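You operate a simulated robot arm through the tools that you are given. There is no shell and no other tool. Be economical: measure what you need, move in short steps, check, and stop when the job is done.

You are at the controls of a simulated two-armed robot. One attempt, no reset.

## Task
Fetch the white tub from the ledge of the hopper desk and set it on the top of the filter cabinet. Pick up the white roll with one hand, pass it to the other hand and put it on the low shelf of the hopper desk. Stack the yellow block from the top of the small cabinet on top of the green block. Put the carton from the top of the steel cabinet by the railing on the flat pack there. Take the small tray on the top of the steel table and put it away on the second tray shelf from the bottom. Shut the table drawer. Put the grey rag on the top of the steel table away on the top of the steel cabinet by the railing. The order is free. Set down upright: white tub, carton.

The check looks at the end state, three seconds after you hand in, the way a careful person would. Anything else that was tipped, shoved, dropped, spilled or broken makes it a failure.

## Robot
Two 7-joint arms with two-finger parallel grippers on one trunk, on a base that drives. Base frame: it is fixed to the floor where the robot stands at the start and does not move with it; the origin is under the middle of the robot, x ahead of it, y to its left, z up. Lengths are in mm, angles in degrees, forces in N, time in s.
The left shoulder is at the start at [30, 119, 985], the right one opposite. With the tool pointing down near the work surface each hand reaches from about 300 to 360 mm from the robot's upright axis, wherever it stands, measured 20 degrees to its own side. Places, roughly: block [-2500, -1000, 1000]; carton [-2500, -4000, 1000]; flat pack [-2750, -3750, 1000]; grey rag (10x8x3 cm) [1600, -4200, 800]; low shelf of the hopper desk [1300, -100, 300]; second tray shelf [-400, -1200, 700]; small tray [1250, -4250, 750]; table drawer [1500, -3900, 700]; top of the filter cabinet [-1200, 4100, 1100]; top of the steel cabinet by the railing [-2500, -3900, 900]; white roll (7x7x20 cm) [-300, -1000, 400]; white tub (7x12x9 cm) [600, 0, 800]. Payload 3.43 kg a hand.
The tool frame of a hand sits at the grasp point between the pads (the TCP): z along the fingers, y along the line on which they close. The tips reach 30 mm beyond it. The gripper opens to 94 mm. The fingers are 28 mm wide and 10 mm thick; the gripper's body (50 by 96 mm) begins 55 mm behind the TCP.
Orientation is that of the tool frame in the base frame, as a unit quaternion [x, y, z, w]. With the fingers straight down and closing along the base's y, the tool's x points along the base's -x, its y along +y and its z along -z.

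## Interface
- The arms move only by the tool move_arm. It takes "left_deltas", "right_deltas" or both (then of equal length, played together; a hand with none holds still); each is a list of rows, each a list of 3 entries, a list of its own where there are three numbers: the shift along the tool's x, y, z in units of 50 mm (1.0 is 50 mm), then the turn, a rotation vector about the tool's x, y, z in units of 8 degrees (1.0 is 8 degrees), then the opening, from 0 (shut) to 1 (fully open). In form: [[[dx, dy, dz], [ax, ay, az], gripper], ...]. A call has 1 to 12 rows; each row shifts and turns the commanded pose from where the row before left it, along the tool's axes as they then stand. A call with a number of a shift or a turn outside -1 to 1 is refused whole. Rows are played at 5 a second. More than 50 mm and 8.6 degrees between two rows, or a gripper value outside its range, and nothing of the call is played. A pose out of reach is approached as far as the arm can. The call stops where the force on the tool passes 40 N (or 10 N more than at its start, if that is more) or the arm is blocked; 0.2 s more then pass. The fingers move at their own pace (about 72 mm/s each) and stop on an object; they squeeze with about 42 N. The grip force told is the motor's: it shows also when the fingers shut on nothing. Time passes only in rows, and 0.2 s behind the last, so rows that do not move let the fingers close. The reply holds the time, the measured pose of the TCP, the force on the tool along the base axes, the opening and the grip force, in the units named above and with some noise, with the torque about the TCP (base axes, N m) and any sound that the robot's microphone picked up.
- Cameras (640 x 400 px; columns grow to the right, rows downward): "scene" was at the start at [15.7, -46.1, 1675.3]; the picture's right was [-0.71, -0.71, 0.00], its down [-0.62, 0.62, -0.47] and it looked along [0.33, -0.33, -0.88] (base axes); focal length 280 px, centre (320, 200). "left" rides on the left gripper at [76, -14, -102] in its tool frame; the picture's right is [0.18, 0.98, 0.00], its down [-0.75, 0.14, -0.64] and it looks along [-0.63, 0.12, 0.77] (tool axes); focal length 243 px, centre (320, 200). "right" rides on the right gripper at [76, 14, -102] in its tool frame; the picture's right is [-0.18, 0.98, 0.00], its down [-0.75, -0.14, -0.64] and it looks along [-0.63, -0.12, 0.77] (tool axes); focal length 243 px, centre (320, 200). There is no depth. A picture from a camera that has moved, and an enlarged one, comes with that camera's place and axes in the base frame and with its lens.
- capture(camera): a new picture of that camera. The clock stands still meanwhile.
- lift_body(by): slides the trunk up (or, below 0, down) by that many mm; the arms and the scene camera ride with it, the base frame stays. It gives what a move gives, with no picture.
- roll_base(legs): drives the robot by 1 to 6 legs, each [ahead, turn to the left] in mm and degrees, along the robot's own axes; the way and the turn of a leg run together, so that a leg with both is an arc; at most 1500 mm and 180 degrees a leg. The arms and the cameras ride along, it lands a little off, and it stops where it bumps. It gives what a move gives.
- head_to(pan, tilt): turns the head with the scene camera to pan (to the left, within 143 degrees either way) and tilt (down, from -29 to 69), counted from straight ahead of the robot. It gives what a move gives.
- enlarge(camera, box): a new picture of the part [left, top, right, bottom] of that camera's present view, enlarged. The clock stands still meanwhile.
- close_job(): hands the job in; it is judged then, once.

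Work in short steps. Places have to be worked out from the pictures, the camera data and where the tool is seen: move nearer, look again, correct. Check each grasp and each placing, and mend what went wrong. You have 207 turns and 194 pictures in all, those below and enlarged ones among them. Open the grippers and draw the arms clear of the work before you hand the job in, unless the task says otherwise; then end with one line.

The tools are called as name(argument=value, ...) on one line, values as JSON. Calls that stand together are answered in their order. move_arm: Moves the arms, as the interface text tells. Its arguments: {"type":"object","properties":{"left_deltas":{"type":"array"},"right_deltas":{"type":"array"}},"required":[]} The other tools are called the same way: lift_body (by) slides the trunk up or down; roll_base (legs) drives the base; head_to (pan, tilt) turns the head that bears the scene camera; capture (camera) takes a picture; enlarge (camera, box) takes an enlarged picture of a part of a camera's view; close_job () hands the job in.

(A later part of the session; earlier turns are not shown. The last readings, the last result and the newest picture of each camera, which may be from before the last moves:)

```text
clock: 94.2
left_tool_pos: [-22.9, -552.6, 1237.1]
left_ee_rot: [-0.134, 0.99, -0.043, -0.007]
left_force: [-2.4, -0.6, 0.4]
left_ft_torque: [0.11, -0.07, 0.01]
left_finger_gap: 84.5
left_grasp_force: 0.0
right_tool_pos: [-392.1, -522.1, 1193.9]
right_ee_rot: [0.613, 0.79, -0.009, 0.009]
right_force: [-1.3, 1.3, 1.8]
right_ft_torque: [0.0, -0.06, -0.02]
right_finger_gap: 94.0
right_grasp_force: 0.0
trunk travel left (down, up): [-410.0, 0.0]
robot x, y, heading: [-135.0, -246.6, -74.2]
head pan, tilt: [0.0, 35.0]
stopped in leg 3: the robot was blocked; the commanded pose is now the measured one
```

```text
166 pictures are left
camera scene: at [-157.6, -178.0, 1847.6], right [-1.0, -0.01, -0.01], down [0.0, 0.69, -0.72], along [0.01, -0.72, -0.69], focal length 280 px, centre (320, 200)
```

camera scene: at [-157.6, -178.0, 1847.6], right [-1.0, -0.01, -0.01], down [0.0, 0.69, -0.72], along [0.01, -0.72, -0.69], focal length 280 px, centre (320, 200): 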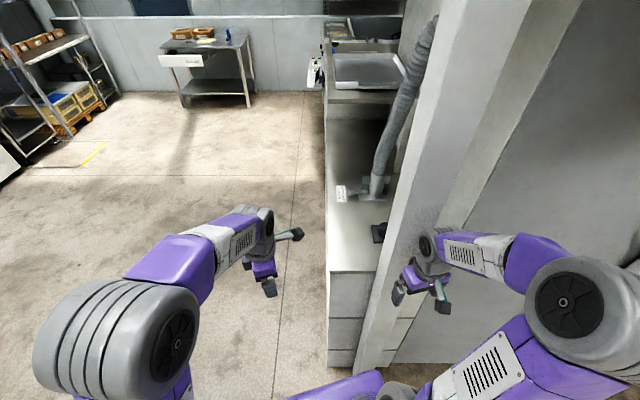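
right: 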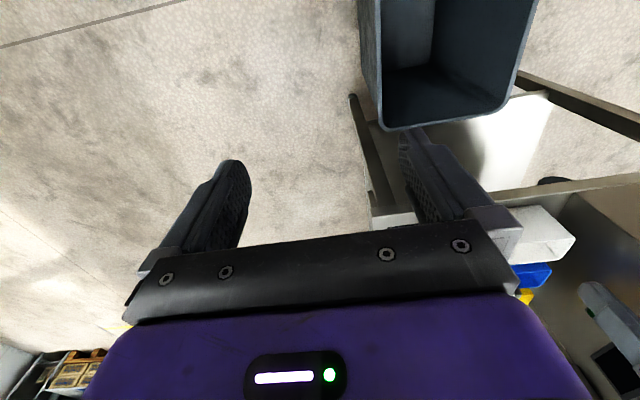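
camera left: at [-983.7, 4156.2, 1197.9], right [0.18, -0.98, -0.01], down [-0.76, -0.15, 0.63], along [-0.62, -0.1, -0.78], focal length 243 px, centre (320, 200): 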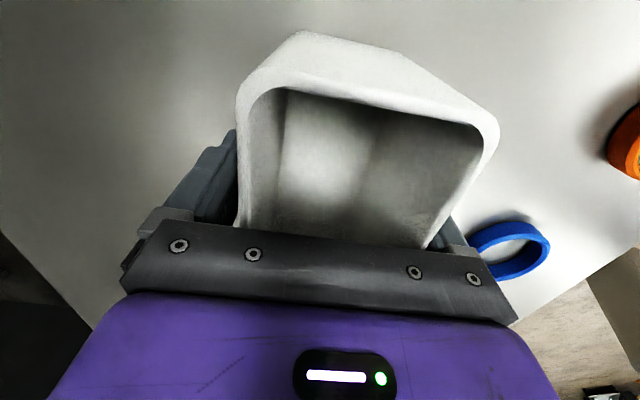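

The turn was blocked, and the camera looks pitched. I re-read the state and look down left at the bin side.

head_to(pan=60, tilt=60)

capture(camera="scene")

head_to(pan=-70, tilt=60)

capture(camera="scene")

```text
clock: 95.5
left_tool_pos: [-17.8, -545.6, 1240.9]
left_ee_rot: [-0.134, 0.99, -0.045, -0.008]
left_force: [0.7, 0.7, -0.2]
left_ft_torque: [-0.02, -0.02, -0.01]
left_finger_gap: 84.8
left_grasp_force: 0.1
right_tool_pos: [-388.3, -516.7, 1199.7]
right_ee_rot: [0.613, 0.79, -0.011, 0.009]
right_force: [-0.7, 0.4, -0.6]
right_ft_torque: [-0.02, -0.02, 0.02]
right_finger_gap: 93.6
right_grasp_force: 0.0
trunk travel left (down, up): [-410.0, 0.0]
robot x, y, heading: [-136.4, -248.2, -73.7]
head pan, tilt: [60.0, 60.0]
```

```text
165 pictures are left
camera scene: at [-152.6, -162.9, 1840.2], right [-1.0, 0.0, 0.0], down [0.0, 0.78, -0.62], along [0.01, -0.62, -0.78], focal length 280 px, centre (320, 200)
```

scene: 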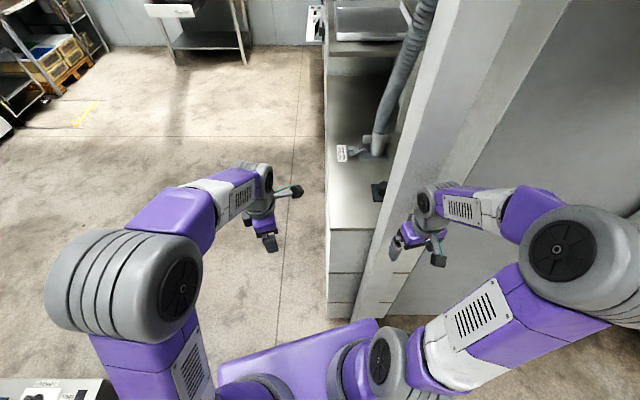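

```text
clock: 97.6
left_tool_pos: [-19.4, -544.4, 1241.9]
left_ee_rot: [-0.134, 0.99, -0.046, -0.007]
left_force: [0.4, 0.3, -0.3]
left_ft_torque: [0.0, 0.01, -0.01]
left_finger_gap: 84.6
left_grasp_force: 0.0
right_tool_pos: [-387.2, -515.7, 1200.0]
right_ee_rot: [0.612, 0.79, -0.011, 0.009]
right_force: [0.3, -0.2, 0.0]
right_ft_torque: [-0.01, 0.0, 0.01]
right_finger_gap: 94.2
right_grasp_force: 0.0
trunk travel left (down, up): [-410.0, 0.0]
robot x, y, heading: [-135.7, -248.5, -73.9]
head pan, tilt: [-70.0, 60.0]
```

```text
164 pictures are left
camera scene: at [-151.3, -161.1, 1838.9], right [-1.0, 0.0, 0.0], down [0.0, 0.79, -0.61], along [0.0, -0.61, -0.79], focal length 280 px, centre (320, 200)
```

scene: 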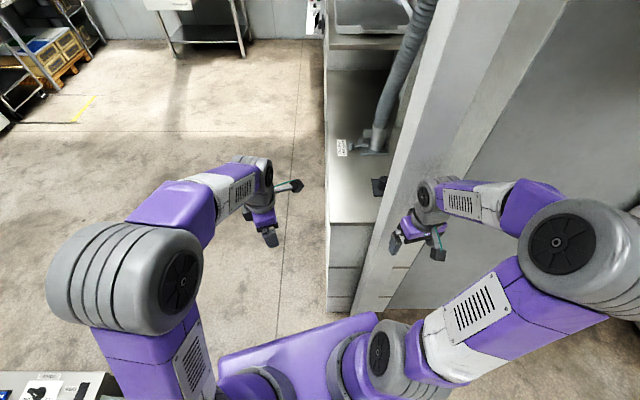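

The robot seems wedged at its right front corner near the machine's post (tilted back a few degrees, head not moving). I back off slowly 200 mm and re-read.

roll_base(legs=[[-200, 0]])

capture(camera="scene")

```text
clock: 99.2
left_tool_pos: [-68.9, -444.3, 1217.2]
left_ee_rot: [-0.132, 0.991, -0.009, -0.005]
left_force: [-0.4, 0.0, 0.0]
left_ft_torque: [-0.01, -0.05, 0.01]
left_finger_gap: 84.5
left_grasp_force: 0.0
right_tool_pos: [-436.3, -409.5, 1179.2]
right_ee_rot: [0.613, 0.79, 0.017, -0.015]
right_force: [0.5, 0.7, 0.8]
right_ft_torque: [0.0, -0.01, 0.0]
right_finger_gap: 93.9
right_grasp_force: 0.2
trunk travel left (down, up): [-410.0, 0.0]
robot x, y, heading: [-193.0, -63.3, -73.8]
head pan, tilt: [-70.0, 60.0]
```

```text
163 pictures are left
camera scene: at [-253.9, -73.4, 1837.6], right [-0.59, 0.81, 0.0], down [0.7, 0.51, -0.5], along [-0.4, -0.29, -0.87], focal length 280 px, centre (320, 200)
```

scene: 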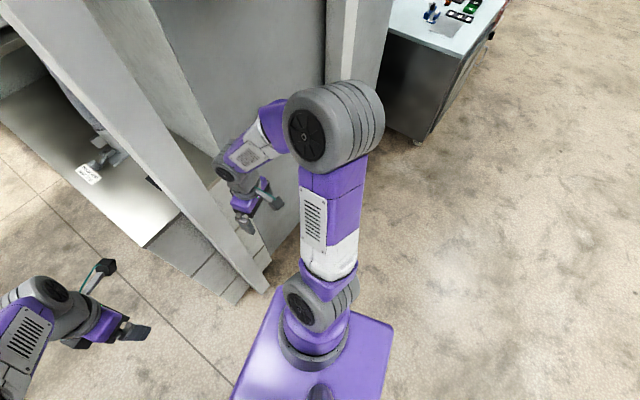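

Upright again and all readings are consistent. The base is ~620 mm wide, too wide for the bin–machine gap, so I go around the far side of the hopper desk: back up, turn toward +x and look.

roll_base(legs=[[-1250, 0], [0, 73.8], [500, 0]])

head_to(pan=-15, tilt=20)

capture(camera="scene")

```text
clock: 111.1
left_tool_pos: [351.3, 1129.1, 1217.9]
left_ee_rot: [-0.695, 0.719, -0.01, 0.001]
left_force: [0.3, -0.6, 0.1]
left_ft_torque: [0.01, -0.04, -0.01]
left_finger_gap: 84.5
left_grasp_force: 0.1
right_tool_pos: [209.0, 787.4, 1179.4]
right_ee_rot: [0.025, 0.999, 0.004, -0.021]
right_force: [0.0, -0.3, -0.4]
right_ft_torque: [0.03, -0.01, -0.02]
right_finger_gap: 94.1
right_grasp_force: 0.1
trunk travel left (down, up): [-410.0, 0.0]
robot x, y, heading: [-48.1, 1124.2, -1.1]
head pan, tilt: [-70.0, 60.0]
```

```text
clock: 112.3
left_tool_pos: [351.3, 1130.2, 1216.7]
left_ee_rot: [-0.694, 0.72, -0.01, 0.002]
left_force: [-0.1, -0.1, -0.6]
left_ft_torque: [0.02, -0.02, 0.01]
left_finger_gap: 84.5
left_grasp_force: 0.1
right_tool_pos: [210.1, 786.9, 1178.4]
right_ee_rot: [0.026, 0.999, 0.005, -0.022]
right_force: [-0.5, -0.3, -0.8]
right_ft_torque: [-0.02, 0.01, -0.01]
right_finger_gap: 93.8
right_grasp_force: 0.1
trunk travel left (down, up): [-410.0, 0.0]
robot x, y, heading: [-47.1, 1125.4, -1.3]
head pan, tilt: [-15.0, 20.0]
```

```text
162 pictures are left
camera scene: at [11.5, 1099.4, 1895.6], right [-0.28, -0.96, 0.0], down [-0.33, 0.1, -0.94], along [0.9, -0.27, -0.34], focal length 280 px, centre (320, 200)
```

scene: 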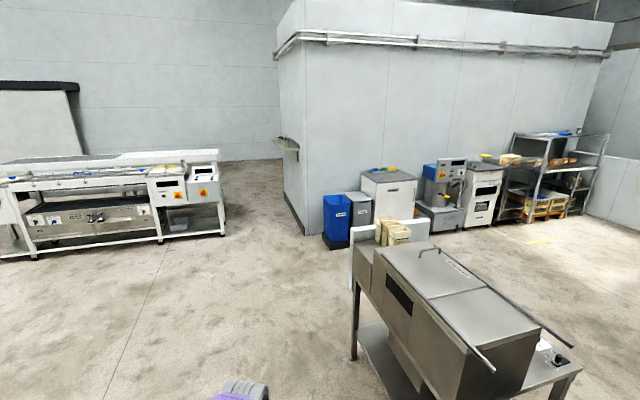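

The passage behind the desk (x≈1700…3050) is wide. I drive along +x, then turn south through it.

roll_base(legs=[[0, 1.5], [1200, 0], [1200, 0], [0, -90], [1300, 0]])

head_to(pan=0, tilt=25)

capture(camera="scene")

```text
clock: 134.4
left_tool_pos: [2397.0, -580.8, 1217.8]
left_ee_rot: [-0.004, 1.0, -0.008, -0.006]
left_force: [-0.9, 0.1, 0.1]
left_ft_torque: [0.0, 0.0, 0.01]
left_finger_gap: 84.6
left_grasp_force: 0.0
right_tool_pos: [2047.7, -455.3, 1179.4]
right_ee_rot: [0.71, 0.704, 0.019, -0.014]
right_force: [0.8, 0.2, -0.4]
right_ft_torque: [0.01, 0.02, 0.01]
right_finger_gap: 93.9
right_grasp_force: 0.1
trunk travel left (down, up): [-410.0, 0.0]
robot x, y, heading: [2369.7, -179.3, -88.9]
head pan, tilt: [-15.0, 20.0]
```

```text
clock: 135.2
left_tool_pos: [2395.9, -581.9, 1217.5]
left_ee_rot: [-0.005, 1.0, -0.008, -0.006]
left_force: [-1.4, -0.9, -0.2]
left_ft_torque: [-0.01, 0.03, 0.0]
left_finger_gap: 84.4
left_grasp_force: 0.0
right_tool_pos: [2048.6, -454.6, 1178.7]
right_ee_rot: [0.71, 0.704, 0.019, -0.013]
right_force: [0.5, 0.2, -0.5]
right_ft_torque: [0.03, -0.02, -0.03]
right_finger_gap: 94.1
right_grasp_force: 0.0
trunk travel left (down, up): [-410.0, 0.0]
robot x, y, heading: [2373.5, -182.2, -88.9]
head pan, tilt: [0.0, 25.0]
```

```text
161 pictures are left
camera scene: at [2376.0, -244.5, 1887.6], right [-1.0, -0.02, 0.0], down [-0.01, 0.42, -0.91], along [0.02, -0.91, -0.42], focal length 280 px, centre (320, 200)
```

scene: 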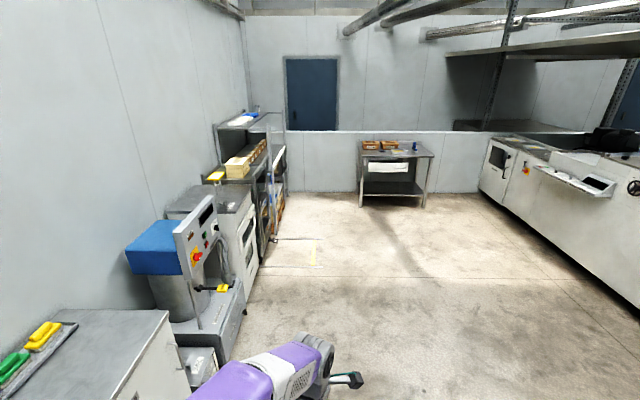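

The steel table stands ahead with its open drawer toward me. I drive to about (1480, -3150) and face it.

roll_base(legs=[[0, -17.5], [1500, 0], [1500, 0], [0, 16.4]])

head_to(pan=0, tilt=35)

capture(camera="scene")

```text
clock: 151.4
left_tool_pos: [1696.9, -3452.7, 1216.1]
left_ee_rot: [-0.027, 1.0, -0.008, -0.006]
left_force: [0.0, 0.5, 0.3]
left_ft_torque: [0.02, -0.06, 0.01]
left_finger_gap: 84.6
left_grasp_force: 0.1
right_tool_pos: [1343.6, -3342.9, 1179.3]
right_ee_rot: [0.693, 0.72, 0.019, -0.014]
right_force: [-0.8, 1.2, 0.4]
right_ft_torque: [0.0, -0.02, 0.01]
right_finger_gap: 93.8
right_grasp_force: 0.0
trunk travel left (down, up): [-410.0, 0.0]
robot x, y, heading: [1656.4, -3058.8, -86.1]
head pan, tilt: [0.0, 25.0]
```

```text
clock: 152.1
left_tool_pos: [1697.5, -3452.5, 1217.9]
left_ee_rot: [-0.028, 1.0, -0.008, -0.005]
left_force: [0.5, 0.1, -0.2]
left_ft_torque: [0.01, 0.0, 0.02]
left_finger_gap: 84.7
left_grasp_force: 0.0
right_tool_pos: [1343.9, -3341.3, 1178.3]
right_ee_rot: [0.693, 0.721, 0.019, -0.014]
right_force: [-0.4, -0.5, 0.4]
right_ft_torque: [-0.01, -0.01, -0.03]
right_finger_gap: 94.0
right_grasp_force: 0.0
trunk travel left (down, up): [-410.0, 0.0]
robot x, y, heading: [1653.4, -3053.7, -86.0]
head pan, tilt: [0.0, 35.0]
```

```text
160 pictures are left
camera scene: at [1660.8, -3113.2, 1871.8], right [-1.0, -0.07, 0.0], down [-0.04, 0.57, -0.82], along [0.05, -0.82, -0.57], focal length 280 px, centre (320, 200)
```

scene: 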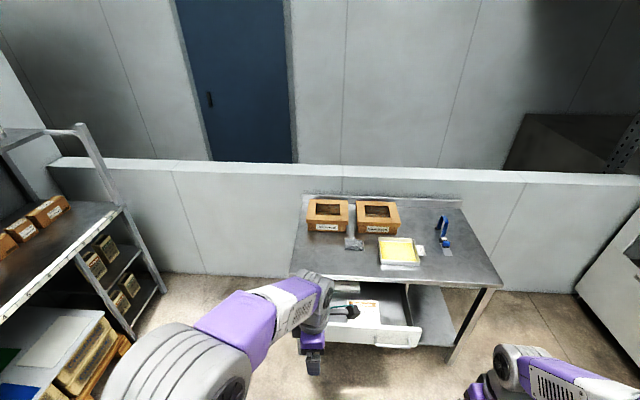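

Rag ≈(1538,-4293), tray ≈(1300,-4226), drawer front ≈ y -3750 about x 1450, table edge y≈-4040. I move to stand in front of the drawer first.

roll_base(legs=[[0, -37], [395, 0], [0, 33]])

head_to(pan=0, tilt=50)

capture(camera="scene")

```text
clock: 158.0
left_tool_pos: [1450.3, -3784.5, 1218.0]
left_ee_rot: [0.008, 1.0, -0.007, -0.006]
left_force: [-0.1, 0.2, 0.2]
left_ft_torque: [-0.01, -0.03, 0.0]
left_finger_gap: 84.9
left_grasp_force: 0.1
right_tool_pos: [1105.5, -3648.1, 1178.5]
right_ee_rot: [0.719, 0.694, 0.018, -0.013]
right_force: [-0.6, 0.5, -0.4]
right_ft_torque: [-0.02, 0.03, -0.01]
right_finger_gap: 94.3
right_grasp_force: 0.1
trunk travel left (down, up): [-410.0, 0.0]
robot x, y, heading: [1438.0, -3389.7, -90.5]
head pan, tilt: [0.0, 35.0]
```

```text
clock: 158.7
left_tool_pos: [1451.3, -3784.7, 1218.0]
left_ee_rot: [0.009, 1.0, -0.008, -0.006]
left_force: [-0.3, 0.7, 0.6]
left_ft_torque: [-0.04, 0.01, -0.01]
left_finger_gap: 84.5
left_grasp_force: 0.0
right_tool_pos: [1105.5, -3648.8, 1178.4]
right_ee_rot: [0.719, 0.694, 0.019, -0.014]
right_force: [0.1, 1.0, -0.1]
right_ft_torque: [-0.03, 0.03, 0.0]
right_finger_gap: 93.8
right_grasp_force: 0.2
trunk travel left (down, up): [-410.0, 0.0]
robot x, y, heading: [1436.8, -3384.9, -90.4]
head pan, tilt: [0.0, 50.0]
```

```text
159 pictures are left
camera scene: at [1439.1, -3431.9, 1850.1], right [-1.0, 0.01, 0.0], down [0.0, 0.77, -0.64], along [0.0, -0.64, -0.77], focal length 280 px, centre (320, 200)
```

scene: 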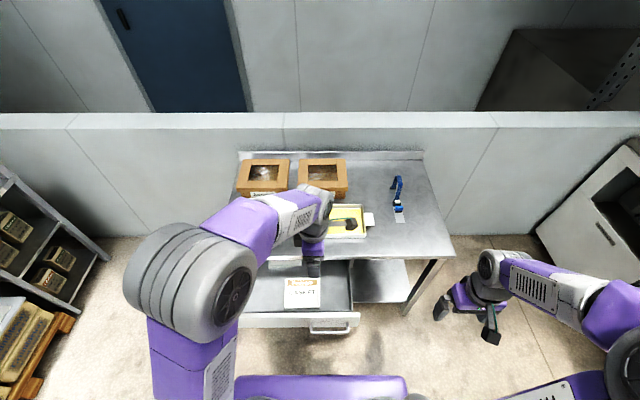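

I lower the trunk and use the hand cameras to fix the drawer front more precisely.

lift_body(by=-260)

capture(camera="left")

capture(camera="scene")

capture(camera="right")

```text
clock: 161.4
left_tool_pos: [1450.4, -3784.4, 956.9]
left_ee_rot: [0.009, 1.0, -0.008, -0.005]
left_force: [0.4, -1.4, 0.8]
left_ft_torque: [0.01, -0.02, 0.03]
left_finger_gap: 84.6
left_grasp_force: 0.1
right_tool_pos: [1105.5, -3649.0, 920.6]
right_ee_rot: [0.719, 0.694, 0.019, -0.013]
right_force: [0.0, 0.1, -0.7]
right_ft_torque: [-0.02, 0.02, 0.0]
right_finger_gap: 94.1
right_grasp_force: 0.0
trunk travel left (down, up): [-150.0, 260.0]
robot x, y, heading: [1441.3, -3384.0, -90.5]
head pan, tilt: [0.0, 50.0]
```

```text
158 pictures are left
camera left: at [1374.0, -3796.2, 1061.6], right [-0.17, 0.99, -0.01], down [0.76, 0.14, 0.63], along [0.62, 0.1, -0.78], focal length 243 px, centre (320, 200)
```

left: 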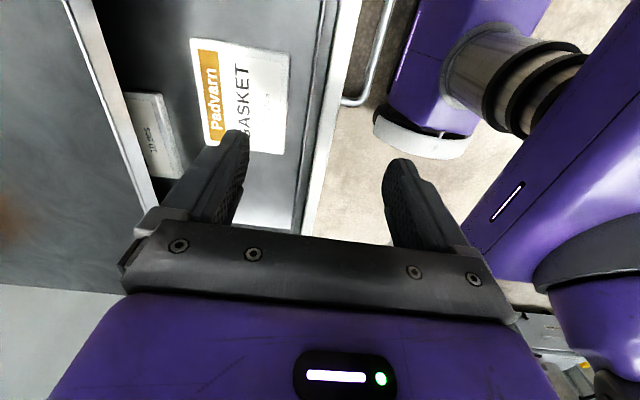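

```text
157 pictures are left
camera scene: at [1439.2, -3431.9, 1590.2], right [-1.0, 0.01, 0.0], down [0.0, 0.77, -0.64], along [0.0, -0.64, -0.77], focal length 280 px, centre (320, 200)
```

scene: 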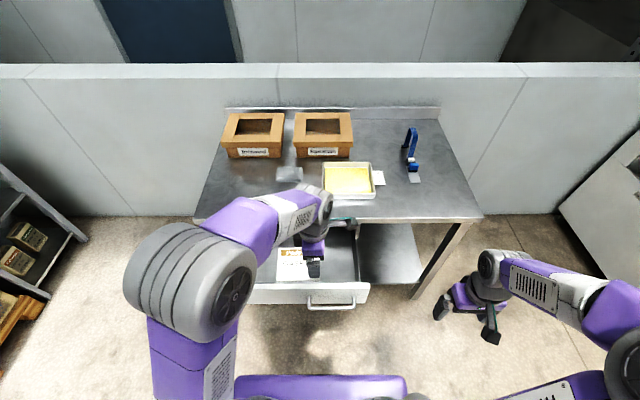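

```text
156 pictures are left
camera right: at [1121.2, -3578.2, 1026.0], right [0.98, -0.22, 0.0], down [-0.17, -0.78, 0.61], along [-0.13, -0.59, -0.79], focal length 243 px, centre (320, 200)
```

right: 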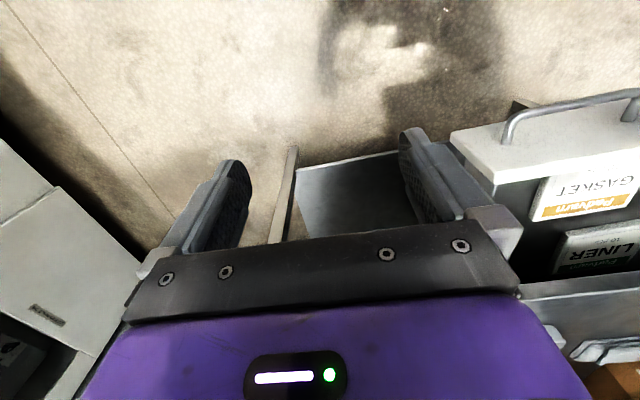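

Two heights give: table top z≈794 with edge y≈-3995, drawer front y≈-3781 with rim z≈755, handle about x 1326–1478. I bring the left hand back to x≈1530, close it and tilt the fingers 40° forward.

move_arm(left_deltas=[[[-0.8, 0.7, 0], [0, 0, 0], 0.3], [[-0.8, 0.9, 0], [0, 0, 0], 0.1], [[0, 0, 0], [1, 0, 0], 0], [[0, 0, 0], [1, 0, 0], 0], [[0, 0, 0], [1, 0, 0], 0], [[0, 0, 0], [1, 0, 0], 0], [[0, 0, 0], [1, 0, 0], 0]])

capture(camera="scene")

```text
refused: row 1 steps farther than a row can; nothing moved
```

```text
155 pictures are left
camera scene: at [1439.2, -3431.9, 1590.2], right [-1.0, 0.01, 0.0], down [0.0, 0.77, -0.64], along [0.0, -0.64, -0.77], focal length 280 px, centre (320, 200)
```

scene: 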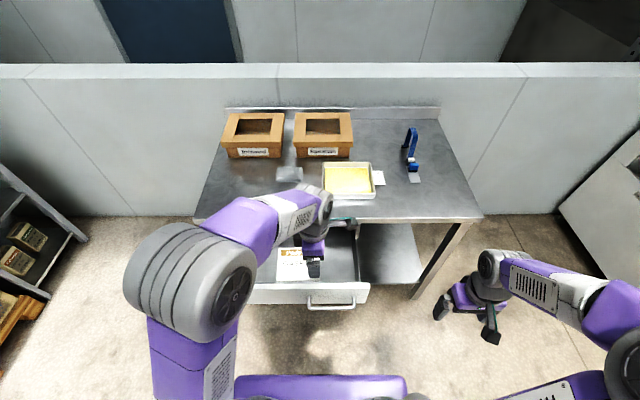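

Row steps must stay under 50 mm in norm; I split them.

move_arm(left_deltas=[[[-0.6, 0.6, 0], [0, 0, 0], 0.3], [[-0.6, 0.6, 0], [0, 0, 0], 0.1], [[-0.4, 0.4, 0], [0, 0, 0], 0.1], [[0, 0, 0], [1, 0, 0], 0], [[0, 0, 0], [1, 0, 0], 0], [[0, 0, 0], [1, 0, 0], 0], [[0, 0, 0], [1, 0, 0], 0], [[0, 0, 0], [1, 0, 0], 0]])

```text
clock: 163.2
left_tool_pos: [1508.7, -3752.4, 978.7]
left_ee_rot: [0.005, 0.937, -0.348, -0.012]
left_force: [-0.8, 0.1, 0.2]
left_ft_torque: [0.01, -0.05, 0.02]
left_finger_gap: 0.2
left_grasp_force: 33.1
left hand out of reach, approached as far as the arm can: row 6, 7, 8
right_tool_pos: [1103.7, -3647.6, 919.3]
right_ee_rot: [0.719, 0.694, 0.02, -0.013]
right_force: [-0.4, -0.3, 0.9]
right_ft_torque: [0.02, -0.02, -0.01]
right_finger_gap: 94.1
right_grasp_force: 0.0
trunk travel left (down, up): [-150.0, 260.0]
robot x, y, heading: [1437.7, -3384.1, -90.5]
head pan, tilt: [0.0, 50.0]
```

The tilt is done, though the hand is at its inner limit (y -3752). I back the base 70 mm and lower the trunk fully, keeping clear of the handle.

roll_base(legs=[[-75, 0]])

lift_body(by=-150)

capture(camera="left")

capture(camera="scene")

```text
clock: 164.2
left_tool_pos: [1509.8, -3677.4, 978.1]
left_ee_rot: [0.006, 0.937, -0.349, -0.012]
left_force: [0.0, 0.2, -0.5]
left_ft_torque: [-0.04, -0.01, -0.04]
left_finger_gap: 0.0
left_grasp_force: 33.3
right_tool_pos: [1106.1, -3572.4, 918.5]
right_ee_rot: [0.72, 0.694, 0.019, -0.013]
right_force: [-0.6, 0.4, 1.2]
right_ft_torque: [0.01, 0.01, -0.01]
right_finger_gap: 94.1
right_grasp_force: 0.1
trunk travel left (down, up): [-150.0, 260.0]
robot x, y, heading: [1441.8, -3310.3, -90.6]
head pan, tilt: [0.0, 50.0]
```

```text
clock: 166.0
left_tool_pos: [1509.2, -3678.3, 827.7]
left_ee_rot: [0.005, 0.938, -0.347, -0.012]
left_force: [-0.7, -0.2, 0.0]
left_ft_torque: [0.0, 0.01, 0.02]
left_finger_gap: 0.0
left_grasp_force: 33.3
right_tool_pos: [1105.3, -3574.3, 769.1]
right_ee_rot: [0.719, 0.695, 0.019, -0.012]
right_force: [-0.5, 0.1, 0.2]
right_ft_torque: [0.03, -0.01, 0.02]
right_finger_gap: 93.9
right_grasp_force: 0.2
trunk travel left (down, up): [0.0, 410.0]
robot x, y, heading: [1437.8, -3311.1, -90.6]
head pan, tilt: [0.0, 50.0]
```

```text
154 pictures are left
camera left: at [1435.0, -3621.2, 916.6], right [-0.18, 0.75, -0.64], down [0.77, 0.51, 0.38], along [0.61, -0.42, -0.67], focal length 243 px, centre (320, 200)
```

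left: 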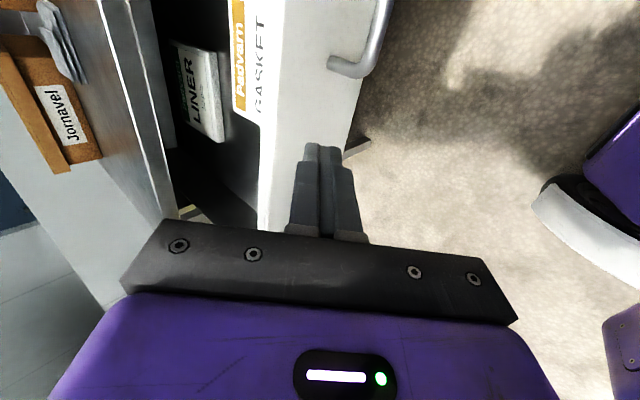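

```text
153 pictures are left
camera scene: at [1439.6, -3357.0, 1440.2], right [-1.0, 0.01, 0.0], down [0.01, 0.77, -0.64], along [0.0, -0.64, -0.77], focal length 280 px, centre (320, 200)
```

scene: 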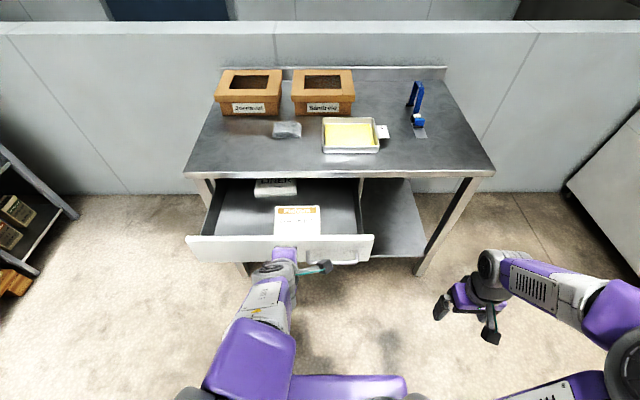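

The whole drawer front shows: x≈1289–1821, z≈617–761. I lower the tip to z≈700 and push forward in steps.

move_arm(left_deltas=[[[0, 0.455, 0.533], [0, 0, 0], 0], [[0, 0.455, 0.533], [0, 0, 0], 0], [[0, 0.455, 0.533], [0, 0, 0], 0], [[0, -0.456, 0.39], [0, 0, 0], 0], [[0, -0.456, 0.39], [0, 0, 0], 0], [[0, -0.456, 0.39], [0, 0, 0], 0], [[0, -0.456, 0.39], [0, 0, 0], 0], [[0, -0.456, 0.39], [0, 0, 0], 0], [[0, -0.456, 0.39], [0, 0, 0], 0]])

capture(camera="scene")

```text
clock: 168.0
left_tool_pos: [1495.4, -3877.7, 728.7]
left_ee_rot: [0.006, 0.938, -0.347, -0.012]
left_force: [0.1, 0.1, 0.0]
left_ft_torque: [0.01, -0.01, 0.02]
left_finger_gap: 0.0
left_grasp_force: 33.2
left hand out of reach, approached as far as the arm can: row 1, 2
right_tool_pos: [1105.4, -3574.7, 769.1]
right_ee_rot: [0.719, 0.694, 0.018, -0.013]
right_force: [-0.4, -0.3, 0.1]
right_ft_torque: [0.01, -0.01, 0.03]
right_finger_gap: 94.1
right_grasp_force: 0.1
trunk travel left (down, up): [0.0, 410.0]
robot x, y, heading: [1440.9, -3307.1, -90.5]
head pan, tilt: [0.0, 50.0]
```

```text
152 pictures are left
camera scene: at [1439.5, -3357.3, 1440.0], right [-1.0, 0.01, 0.0], down [0.01, 0.77, -0.64], along [0.0, -0.64, -0.77], focal length 280 px, centre (320, 200)
```

scene: 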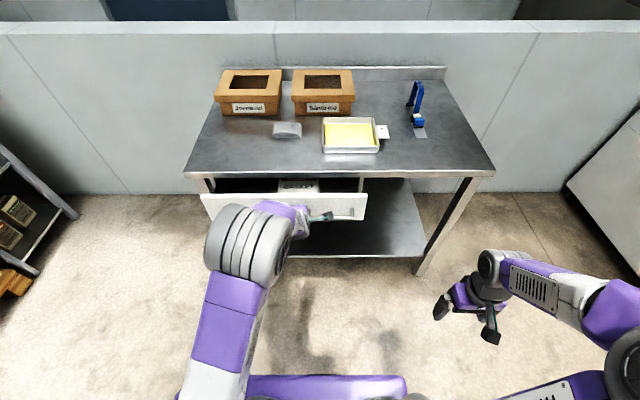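

The drawer slides easily; I continue pushing until it stops.

move_arm(left_deltas=[[[0, -0.38, 0.325], [0, 0, 0], 0], [[0, -0.38, 0.325], [0, 0, 0], 0], [[0, -0.38, 0.325], [0, 0, 0], 0], [[0, -0.2, 0.17], [0, 0, 0], 0], [[0, -0.2, 0.17], [0, 0, 0], 0], [[0, -0.2, 0.17], [0, 0, 0], 0], [[0, -0.2, 0.17], [0, 0, 0], 0]])

capture(camera="scene")

```text
clock: 169.3
left_tool_pos: [1493.3, -3971.9, 728.5]
left_ee_rot: [0.005, 0.94, -0.342, -0.014]
left_force: [3.6, 24.3, 17.7]
left_ft_torque: [0.0, -0.26, 0.38]
left_finger_gap: 0.0
left_grasp_force: 32.6
right_tool_pos: [1106.4, -3571.1, 768.4]
right_ee_rot: [0.719, 0.695, 0.018, -0.011]
right_force: [0.4, 0.0, -0.4]
right_ft_torque: [-0.01, -0.03, 0.01]
right_finger_gap: 93.9
right_grasp_force: 0.1
trunk travel left (down, up): [0.0, 410.0]
robot x, y, heading: [1437.4, -3308.3, -90.3]
head pan, tilt: [0.0, 50.0]
stopped in row 6 (left hand): the force on the tool passed its limit at 50 N (the readings are from after the stop); the commanded pose is now the measured one
```

```text
151 pictures are left
camera scene: at [1439.9, -3351.8, 1440.5], right [-1.0, 0.01, 0.0], down [0.0, 0.76, -0.65], along [0.0, -0.65, -0.76], focal length 280 px, centre (320, 200)
```

scene: 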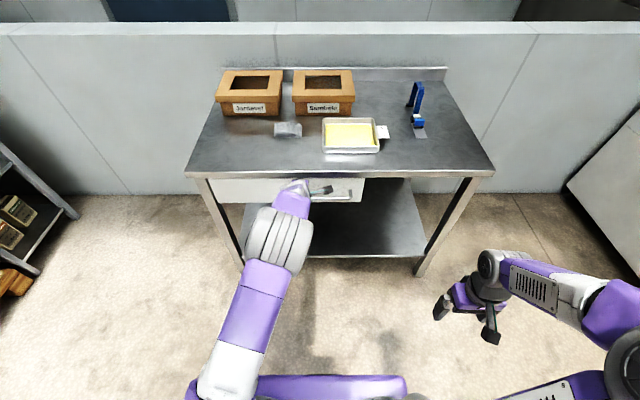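

The drawer is fully shut (end-stop force). I draw the hand back and untilt, then zoom on the tray and rag.

move_arm(left_deltas=[[[0, 0.456, -0.39], [0, 0, 0], 0], [[0, 0.7, -0.6], [0, 0, 0], 0], [[0, 0.7, -0.6], [0, 0, 0], 0], [[0, 0.7, -0.6], [0, 0, 0], 0], [[0, 0.5, -0.43], [0, 0, 0], 0], [[0, 0, 0], [-1, 0, 0], 0], [[0, 0, 0], [-1, 0, 0], 0], [[0, 0, 0], [-1, 0, 0], 0], [[0, 0, 0], [-1, 0, 0], 0], [[0, 0, 0], [-1, 0, 0], 0]])

enlarge(camera="scene", box=[180, 50, 500, 250])

```text
clock: 171.5
left_tool_pos: [1498.3, -3773.6, 727.7]
left_ee_rot: [0.009, 1.0, 0.002, -0.01]
left_force: [-0.6, 0.2, -0.4]
left_ft_torque: [-0.05, -0.03, -0.02]
left_finger_gap: 0.2
left_grasp_force: 32.9
right_tool_pos: [1106.8, -3573.6, 769.1]
right_ee_rot: [0.72, 0.694, 0.02, -0.013]
right_force: [0.1, 0.0, 0.4]
right_ft_torque: [0.02, -0.01, -0.01]
right_finger_gap: 93.8
right_grasp_force: 0.1
trunk travel left (down, up): [0.0, 410.0]
robot x, y, heading: [1442.8, -3309.0, -90.4]
head pan, tilt: [0.0, 50.0]
```

```text
2.00 times, centred on (340, 150) of scene
camera zoom: at [1439.7, -3356.9, 1440.0], right [-1.0, 0.01, 0.0], down [0.01, 0.77, -0.64], along [0.0, -0.64, -0.77], focal length 560 px, centre (280, 300)
```

zoom: 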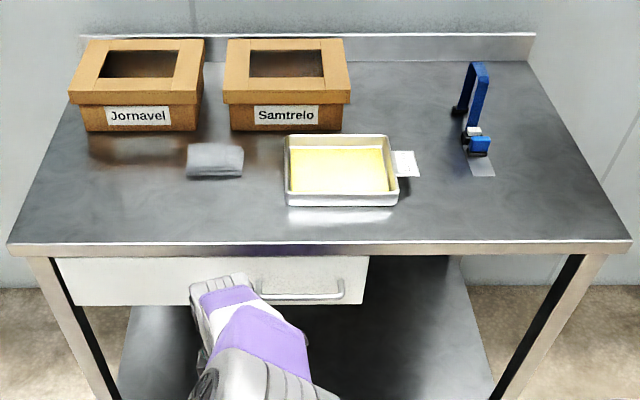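

The drawer is shut. Tray ≈ x 1240–1430, y -4267…-4099; rag ≈ (1559,-4210), 100 mm along x. I raise the trunk, turn the right hand to close along y, and drive up to the table.

lift_body(by=270)

move_arm(right_deltas=[[[0, 0, 0], [0, 0, 0.9375], 0.9], [[0, 0, 0], [0, 0, 0.9375], 0.9], [[0, 0, 0], [0, 0, 0.9375], 0.9], [[0, 0, 0], [0, 0, 0.9375], 0.9], [[0, 0, 0], [0, 0, 0.9375], 0.9], [[0, 0, 0], [0, 0, 0.9375], 0.9], [[0, 0, 0], [0, 0, 0.9375], 0.9], [[0, 0, 0], [0, 0, 0.9375], 0.9], [[0, 0, 0], [0, 0, 0.9375], 0.9], [[0, 0, 0], [0, 0, 0.9375], 0.9], [[0, 0, 0], [0, 0, 0.9375], 0.9], [[0, 0, 0], [0, 0, 0.9], 0.9]])

roll_base(legs=[[400, 0.4]])

capture(camera="scene")

capture(camera="left")

```text
clock: 174.2
left_tool_pos: [1497.4, -3773.0, 996.7]
left_ee_rot: [0.01, 1.0, 0.002, -0.011]
left_force: [0.9, 0.0, 0.0]
left_ft_torque: [0.02, 0.0, 0.01]
left_finger_gap: 0.0
left_grasp_force: 32.3
right_tool_pos: [1105.9, -3573.2, 1039.5]
right_ee_rot: [0.719, 0.695, 0.02, -0.012]
right_force: [0.2, 0.5, -0.1]
right_ft_torque: [0.0, -0.03, 0.0]
right_finger_gap: 94.2
right_grasp_force: 0.1
trunk travel left (down, up): [-270.0, 140.0]
robot x, y, heading: [1439.2, -3308.7, -90.1]
head pan, tilt: [0.0, 50.0]
```

```text
clock: 176.8
left_tool_pos: [1500.0, -3773.7, 997.1]
left_ee_rot: [0.009, 1.0, 0.001, -0.01]
left_force: [0.6, -0.4, 0.3]
left_ft_torque: [0.0, -0.01, 0.03]
left_finger_gap: 0.0
left_grasp_force: 33.2
right_tool_pos: [1106.1, -3573.4, 1039.9]
right_ee_rot: [1.0, -0.016, 0.004, -0.023]
right_force: [0.8, -0.6, 0.0]
right_ft_torque: [0.02, 0.02, 0.02]
right_finger_gap: 84.9
right_grasp_force: 0.1
trunk travel left (down, up): [-270.0, 140.0]
robot x, y, heading: [1440.4, -3304.1, -90.8]
head pan, tilt: [0.0, 50.0]
```

```text
clock: 179.3
left_tool_pos: [1495.8, -4179.3, 997.7]
left_ee_rot: [0.01, 1.0, 0.0, -0.011]
left_force: [0.4, 0.6, -0.2]
left_ft_torque: [0.0, -0.02, -0.01]
left_finger_gap: 0.4
left_grasp_force: 33.3
right_tool_pos: [1103.3, -3980.4, 1038.9]
right_ee_rot: [1.0, -0.015, 0.005, -0.023]
right_force: [0.2, -0.6, -0.2]
right_ft_torque: [0.02, 0.04, 0.0]
right_finger_gap: 84.5
right_grasp_force: 0.0
trunk travel left (down, up): [-270.0, 140.0]
robot x, y, heading: [1438.3, -3720.4, -90.5]
head pan, tilt: [0.0, 50.0]
```

```text
149 pictures are left
camera scene: at [1437.1, -3763.2, 1710.0], right [-1.0, 0.01, 0.0], down [0.0, 0.77, -0.64], along [0.0, -0.64, -0.77], focal length 280 px, centre (320, 200)
```

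scene: 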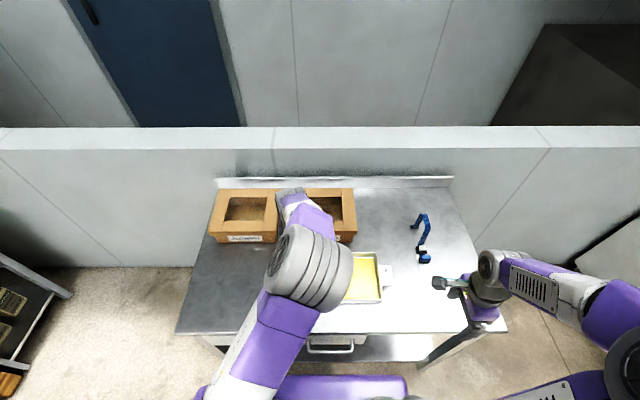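

```text
148 pictures are left
camera left: at [1420.5, -4193.3, 1101.1], right [-0.16, 0.99, 0.01], down [0.77, 0.12, 0.63], along [0.62, 0.11, -0.78], focal length 243 px, centre (320, 200)
```

left: 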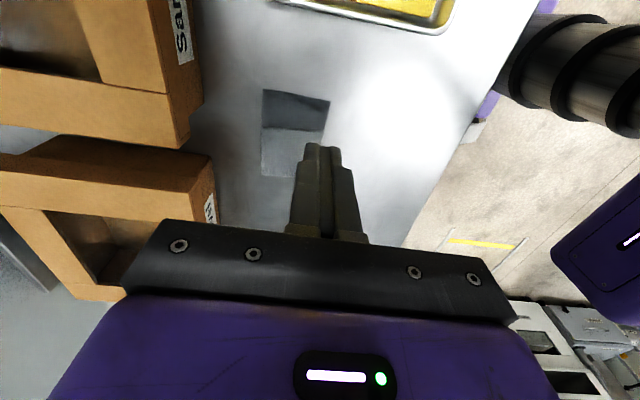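

The rag spans y≈-4245…-4164, x≈1508–1610. I centre the open left hand over it and come down to 60 mm above.

move_arm(left_deltas=[[[-0.63, -0.25, 0], [0, 0, 0], 0.6], [[-0.63, -0.25, 0], [0, 0, 0], 1], [[0, 0, 0.8], [0, 0, 0], 1], [[0, 0, 0.8], [0, 0, 0], 1], [[0, 0, 0.6], [0, 0, 0], 1]])

capture(camera="left")

```text
clock: 180.5
left_tool_pos: [1556.9, -4204.8, 884.7]
left_ee_rot: [0.01, 1.0, 0.002, -0.011]
left_force: [-0.1, -0.4, 0.5]
left_ft_torque: [-0.01, 0.02, -0.01]
left_finger_gap: 94.1
left_grasp_force: 0.0
right_tool_pos: [1105.1, -3979.4, 1040.1]
right_ee_rot: [1.0, -0.015, 0.005, -0.022]
right_force: [0.5, 0.0, -0.6]
right_ft_torque: [0.0, -0.02, 0.02]
right_finger_gap: 84.5
right_grasp_force: 0.0
trunk travel left (down, up): [-270.0, 140.0]
robot x, y, heading: [1437.7, -3714.4, -90.4]
head pan, tilt: [0.0, 50.0]
```

```text
147 pictures are left
camera left: at [1481.5, -4217.6, 990.1], right [-0.17, 0.99, 0.01], down [0.77, 0.12, 0.63], along [0.62, 0.11, -0.78], focal length 243 px, centre (320, 200)
```

left: 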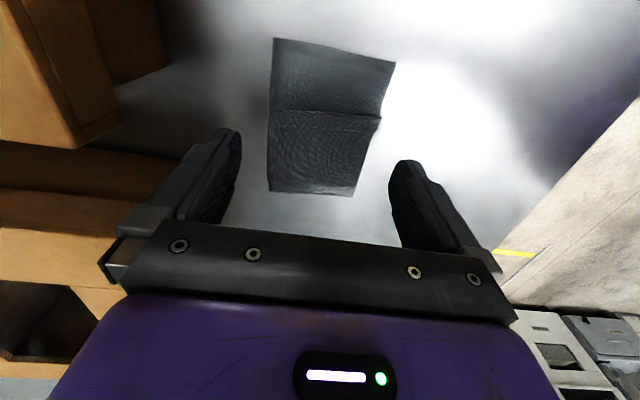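

Rag centre ≈(1558,-4201); nearly perfect. I lower to z≈828 and close.

move_arm(left_deltas=[[[0, 0.08, 0.5], [0, 0, 0], 1], [[0, 0, 0.4], [0, 0, 0], 1], [[0, 0, 0.22], [0, 0, 0], 1], [[0, 0, 0], [0, 0, 0], 0.6], [[0, 0, 0], [0, 0, 0], 0.3], [[0, 0, 0], [0, 0, 0], 0.3]])

capture(camera="left")

```text
clock: 181.2
left_tool_pos: [1555.5, -4201.3, 850.0]
left_ee_rot: [0.01, 1.0, 0.0, -0.012]
left_force: [-1.3, 6.6, 16.2]
left_ft_torque: [-0.53, -0.15, 0.01]
left_finger_gap: 90.3
left_grasp_force: 0.3
right_tool_pos: [1104.7, -3978.9, 1039.1]
right_ee_rot: [1.0, -0.014, 0.004, -0.022]
right_force: [-0.2, -0.2, -1.0]
right_ft_torque: [0.02, 0.0, 0.03]
right_finger_gap: 84.5
right_grasp_force: 0.0
trunk travel left (down, up): [-270.0, 140.0]
robot x, y, heading: [1439.5, -3716.2, -90.3]
head pan, tilt: [0.0, 50.0]
stopped in row 3 (left hand): the force on the tool passed its limit at 70 N (the readings are from after the stop); the commanded pose is now the measured one
```

```text
146 pictures are left
camera left: at [1480.6, -4215.9, 955.1], right [-0.17, 0.99, 0.01], down [0.77, 0.13, 0.62], along [0.61, 0.11, -0.78], focal length 243 px, centre (320, 200)
```

left: 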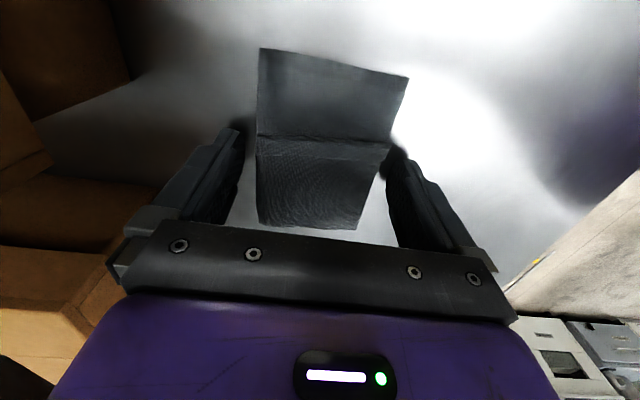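

The tips met the table at TCP z 850, so the table top is z≈819. I raise 4 mm and close on the rag.

move_arm(left_deltas=[[[0, 0, -0.08], [0, 0, 0], 1], [[0, 0, 0], [0, 0, 0], 0.6], [[0, 0, 0], [0, 0, 0], 0.3], [[0, 0, 0], [0, 0, 0], 0.2], [[0, 0, 0], [0, 0, 0], 0.2]])

capture(camera="left")

```text
clock: 182.3
left_tool_pos: [1556.6, -4202.9, 851.8]
left_ee_rot: [0.01, 1.0, 0.001, -0.012]
left_force: [-0.6, -0.3, -1.3]
left_ft_torque: [0.0, 0.01, 0.01]
left_finger_gap: 70.5
left_grasp_force: 42.0
right_tool_pos: [1102.6, -3980.7, 1039.9]
right_ee_rot: [1.0, -0.014, 0.004, -0.022]
right_force: [-0.8, -0.6, 0.7]
right_ft_torque: [0.01, 0.01, 0.02]
right_finger_gap: 84.5
right_grasp_force: 0.1
trunk travel left (down, up): [-270.0, 140.0]
robot x, y, heading: [1435.9, -3712.1, -90.3]
head pan, tilt: [0.0, 50.0]
```

```text
145 pictures are left
camera left: at [1480.9, -4216.4, 957.7], right [-0.17, 0.99, 0.01], down [0.77, 0.13, 0.62], along [0.61, 0.11, -0.78], focal length 243 px, centre (320, 200)
```

left: 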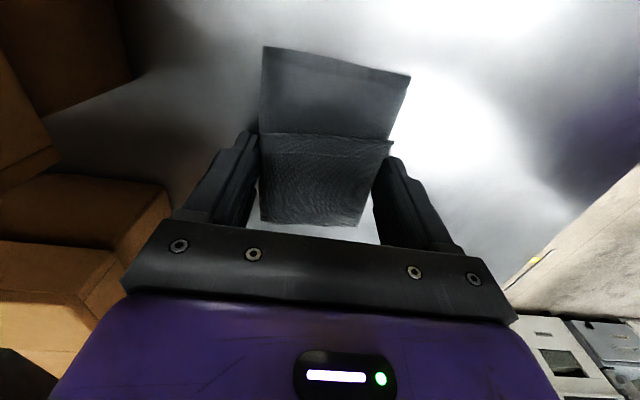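

The rag is gripped at 70.5 mm. I lift it and pull it back toward the robot's left, out of the tray's way.

move_arm(left_deltas=[[[0, 0, -0.5], [0, 0, 0], 0.2], [[0, 0, -0.9], [0, 0, 0], 0.2], [[0, 0, -0.9], [0, 0, 0], 0.2], [[0, 0, -0.9], [0, 0, 0], 0.2], [[-0.5, 0.8, 0], [0, 0, 0], 0.2], [[-0.5, 0.8, 0], [0, 0, 0], 0.2], [[-0.5, 0.8, 0], [0, 0, 0], 0.2]])

enlarge(camera="scene", box=[160, 160, 480, 360])

```text
clock: 183.9
left_tool_pos: [1638.1, -4081.1, 1010.5]
left_ee_rot: [0.01, 1.0, 0.0, -0.012]
left_force: [0.8, -0.6, -0.4]
left_ft_torque: [-0.03, 0.02, 0.0]
left_finger_gap: 70.5
left_grasp_force: 42.3
right_tool_pos: [1105.8, -3978.7, 1039.7]
right_ee_rot: [1.0, -0.014, 0.004, -0.021]
right_force: [-0.6, 0.2, 0.0]
right_ft_torque: [-0.06, 0.02, 0.0]
right_finger_gap: 84.6
right_grasp_force: 0.0
trunk travel left (down, up): [-270.0, 140.0]
robot x, y, heading: [1439.7, -3714.0, -90.2]
head pan, tilt: [0.0, 50.0]
```

```text
2.00 times, centred on (320, 260) of scene
camera zoom: at [1438.4, -3761.3, 1710.1], right [-1.0, 0.01, 0.0], down [0.0, 0.77, -0.64], along [0.0, -0.64, -0.77], focal length 560 px, centre (320, 80)
```

zoom: 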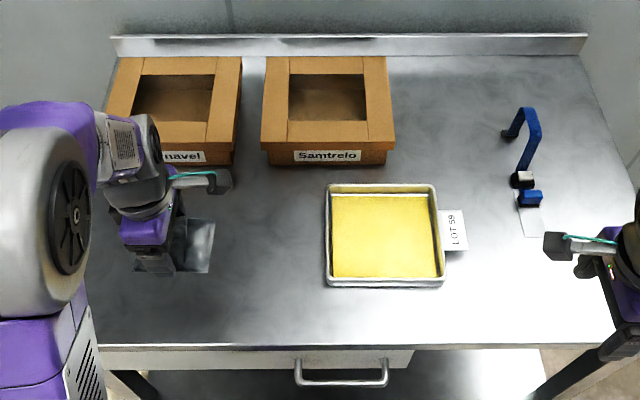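

The rag is up. Tray front wall is near y≈-4078, x centre ≈1336. I bring the right hand above the middle of that wall, straighten its small tilt and look.

move_arm(right_deltas=[[[0.773, 0.337, 0], [-0.315, 0, 0], 0.5], [[0.773, 0.337, 0], [0, 0, 0], 0.5], [[0.773, 0.337, 0], [0, 0, 0], 0.5], [[0.773, 0.337, 0], [0, 0, 0], 0.5], [[0.773, 0.337, 0], [0, 0, 0], 0.5], [[0.773, 0.337, 0], [0, 0, 0], 0.5], [[0, 0, 0.8], [0, 0, 0], 0.5], [[0, 0, 0.8], [0, 0, 0], 0.5], [[0, 0, 0.6], [0, 0, 0], 0.5]])

capture(camera="right")

capture(camera="scene")

```text
clock: 185.9
left_tool_pos: [1638.3, -4083.4, 1009.7]
left_ee_rot: [0.009, 1.0, 0.001, -0.011]
left_force: [-0.3, -0.6, -0.2]
left_ft_torque: [-0.02, -0.03, 0.01]
left_finger_gap: 70.9
left_grasp_force: 42.2
right_tool_pos: [1332.3, -4087.2, 930.1]
right_ee_rot: [1.0, -0.013, 0.003, 0.0]
right_force: [-0.2, -0.1, 0.4]
right_ft_torque: [0.03, 0.01, -0.03]
right_finger_gap: 47.0
right_grasp_force: 0.1
trunk travel left (down, up): [-270.0, 140.0]
robot x, y, heading: [1437.8, -3720.4, -89.9]
head pan, tilt: [0.0, 50.0]
```

```text
143 pictures are left
camera right: at [1407.1, -4104.7, 1033.5], right [-0.21, -0.98, 0.0], down [-0.75, 0.16, 0.64], along [-0.62, 0.14, -0.77], focal length 243 px, centre (320, 200)
```

right: 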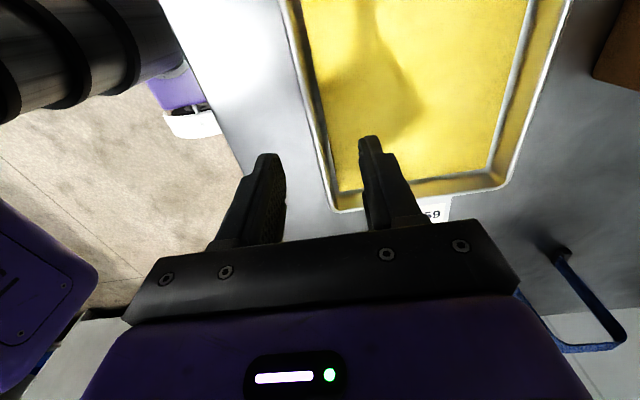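

```text
142 pictures are left
camera scene: at [1437.4, -3763.2, 1710.0], right [-1.0, 0.01, 0.0], down [0.0, 0.77, -0.64], along [0.0, -0.64, -0.77], focal length 280 px, centre (320, 200)
```

scene: 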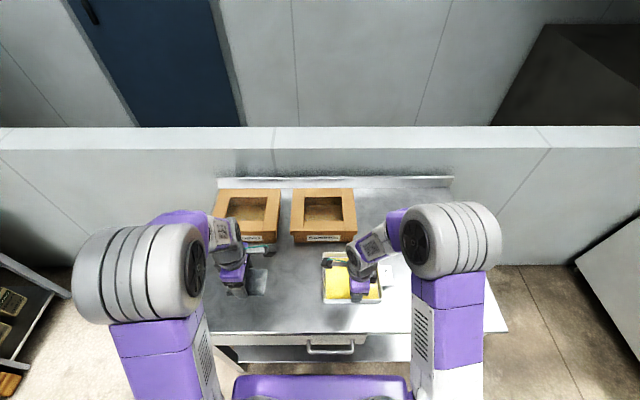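

The front rim lies at y≈-4080…-4088 under the hand. I shift 4 mm and lower to tips ≈845, then look.

move_arm(right_deltas=[[[0.06, -0.06, 0.5], [0, 0, 0], 0.5], [[0, 0, 0.5], [0, 0, 0], 0.5], [[0, 0, 0.1], [0, 0, 0], 0.5]])

capture(camera="right")

```text
clock: 186.8
left_tool_pos: [1637.1, -4082.7, 1008.3]
left_ee_rot: [0.009, 1.0, 0.001, -0.011]
left_force: [0.4, -0.1, -1.1]
left_ft_torque: [0.03, 0.01, -0.01]
left_finger_gap: 70.6
left_grasp_force: 42.2
right_tool_pos: [1335.1, -4084.8, 875.4]
right_ee_rot: [1.0, -0.014, 0.004, 0.0]
right_force: [0.6, -0.4, -0.3]
right_ft_torque: [-0.01, 0.02, 0.01]
right_finger_gap: 47.0
right_grasp_force: 0.3
trunk travel left (down, up): [-270.0, 140.0]
robot x, y, heading: [1437.0, -3717.2, -90.5]
head pan, tilt: [0.0, 50.0]
```

```text
141 pictures are left
camera right: at [1411.4, -4102.3, 978.5], right [-0.21, -0.98, 0.0], down [-0.75, 0.16, 0.64], along [-0.62, 0.14, -0.77], focal length 243 px, centre (320, 200)
```

right: 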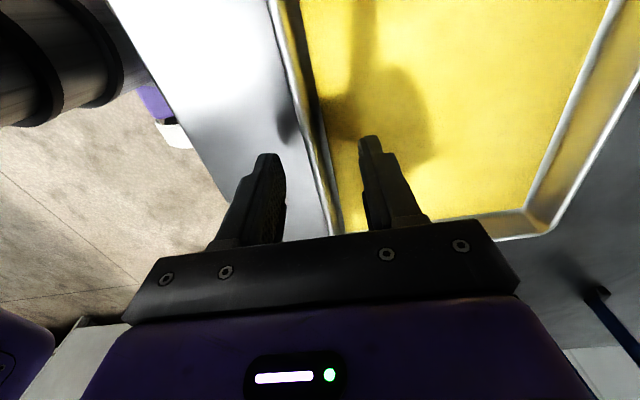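

The wall runs between the finger tips. I go down 14 mm more and close.

move_arm(right_deltas=[[[0, 0, 0.14], [0, 0, 0], 0.5], [[0, 0, 0.14], [0, 0, 0], 0.5], [[0, 0, 0], [0, 0, 0], 0.2], [[0, 0, 0], [0, 0, 0], 0.0], [[0, 0, 0], [0, 0, 0], 0.0]])

capture(camera="right")

```text
clock: 187.9
left_tool_pos: [1638.2, -4083.1, 1009.2]
left_ee_rot: [0.009, 1.0, 0.001, -0.012]
left_force: [0.2, -0.1, -0.3]
left_ft_torque: [-0.02, -0.01, 0.0]
left_finger_gap: 70.7
left_grasp_force: 42.1
right_tool_pos: [1337.5, -4087.6, 859.9]
right_ee_rot: [1.0, -0.013, 0.004, 0.0]
right_force: [-0.4, -0.1, -0.3]
right_ft_torque: [-0.01, -0.06, 0.16]
right_finger_gap: 5.4
right_grasp_force: 39.9
trunk travel left (down, up): [-270.0, 140.0]
robot x, y, heading: [1438.7, -3719.7, -90.3]
head pan, tilt: [0.0, 50.0]
```

```text
140 pictures are left
camera right: at [1411.5, -4103.2, 965.2], right [-0.21, -0.98, 0.0], down [-0.75, 0.16, 0.64], along [-0.62, 0.14, -0.77], focal length 243 px, centre (320, 200)
```

right: 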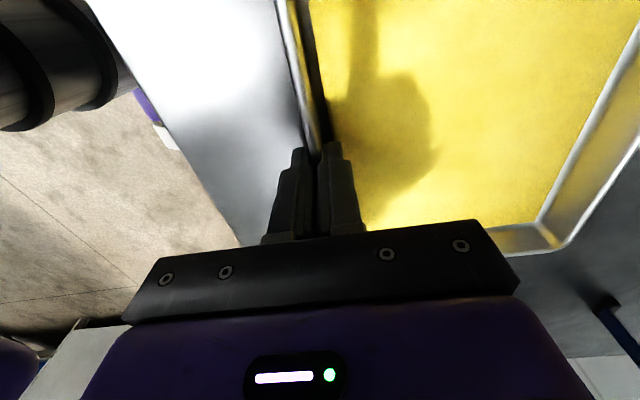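

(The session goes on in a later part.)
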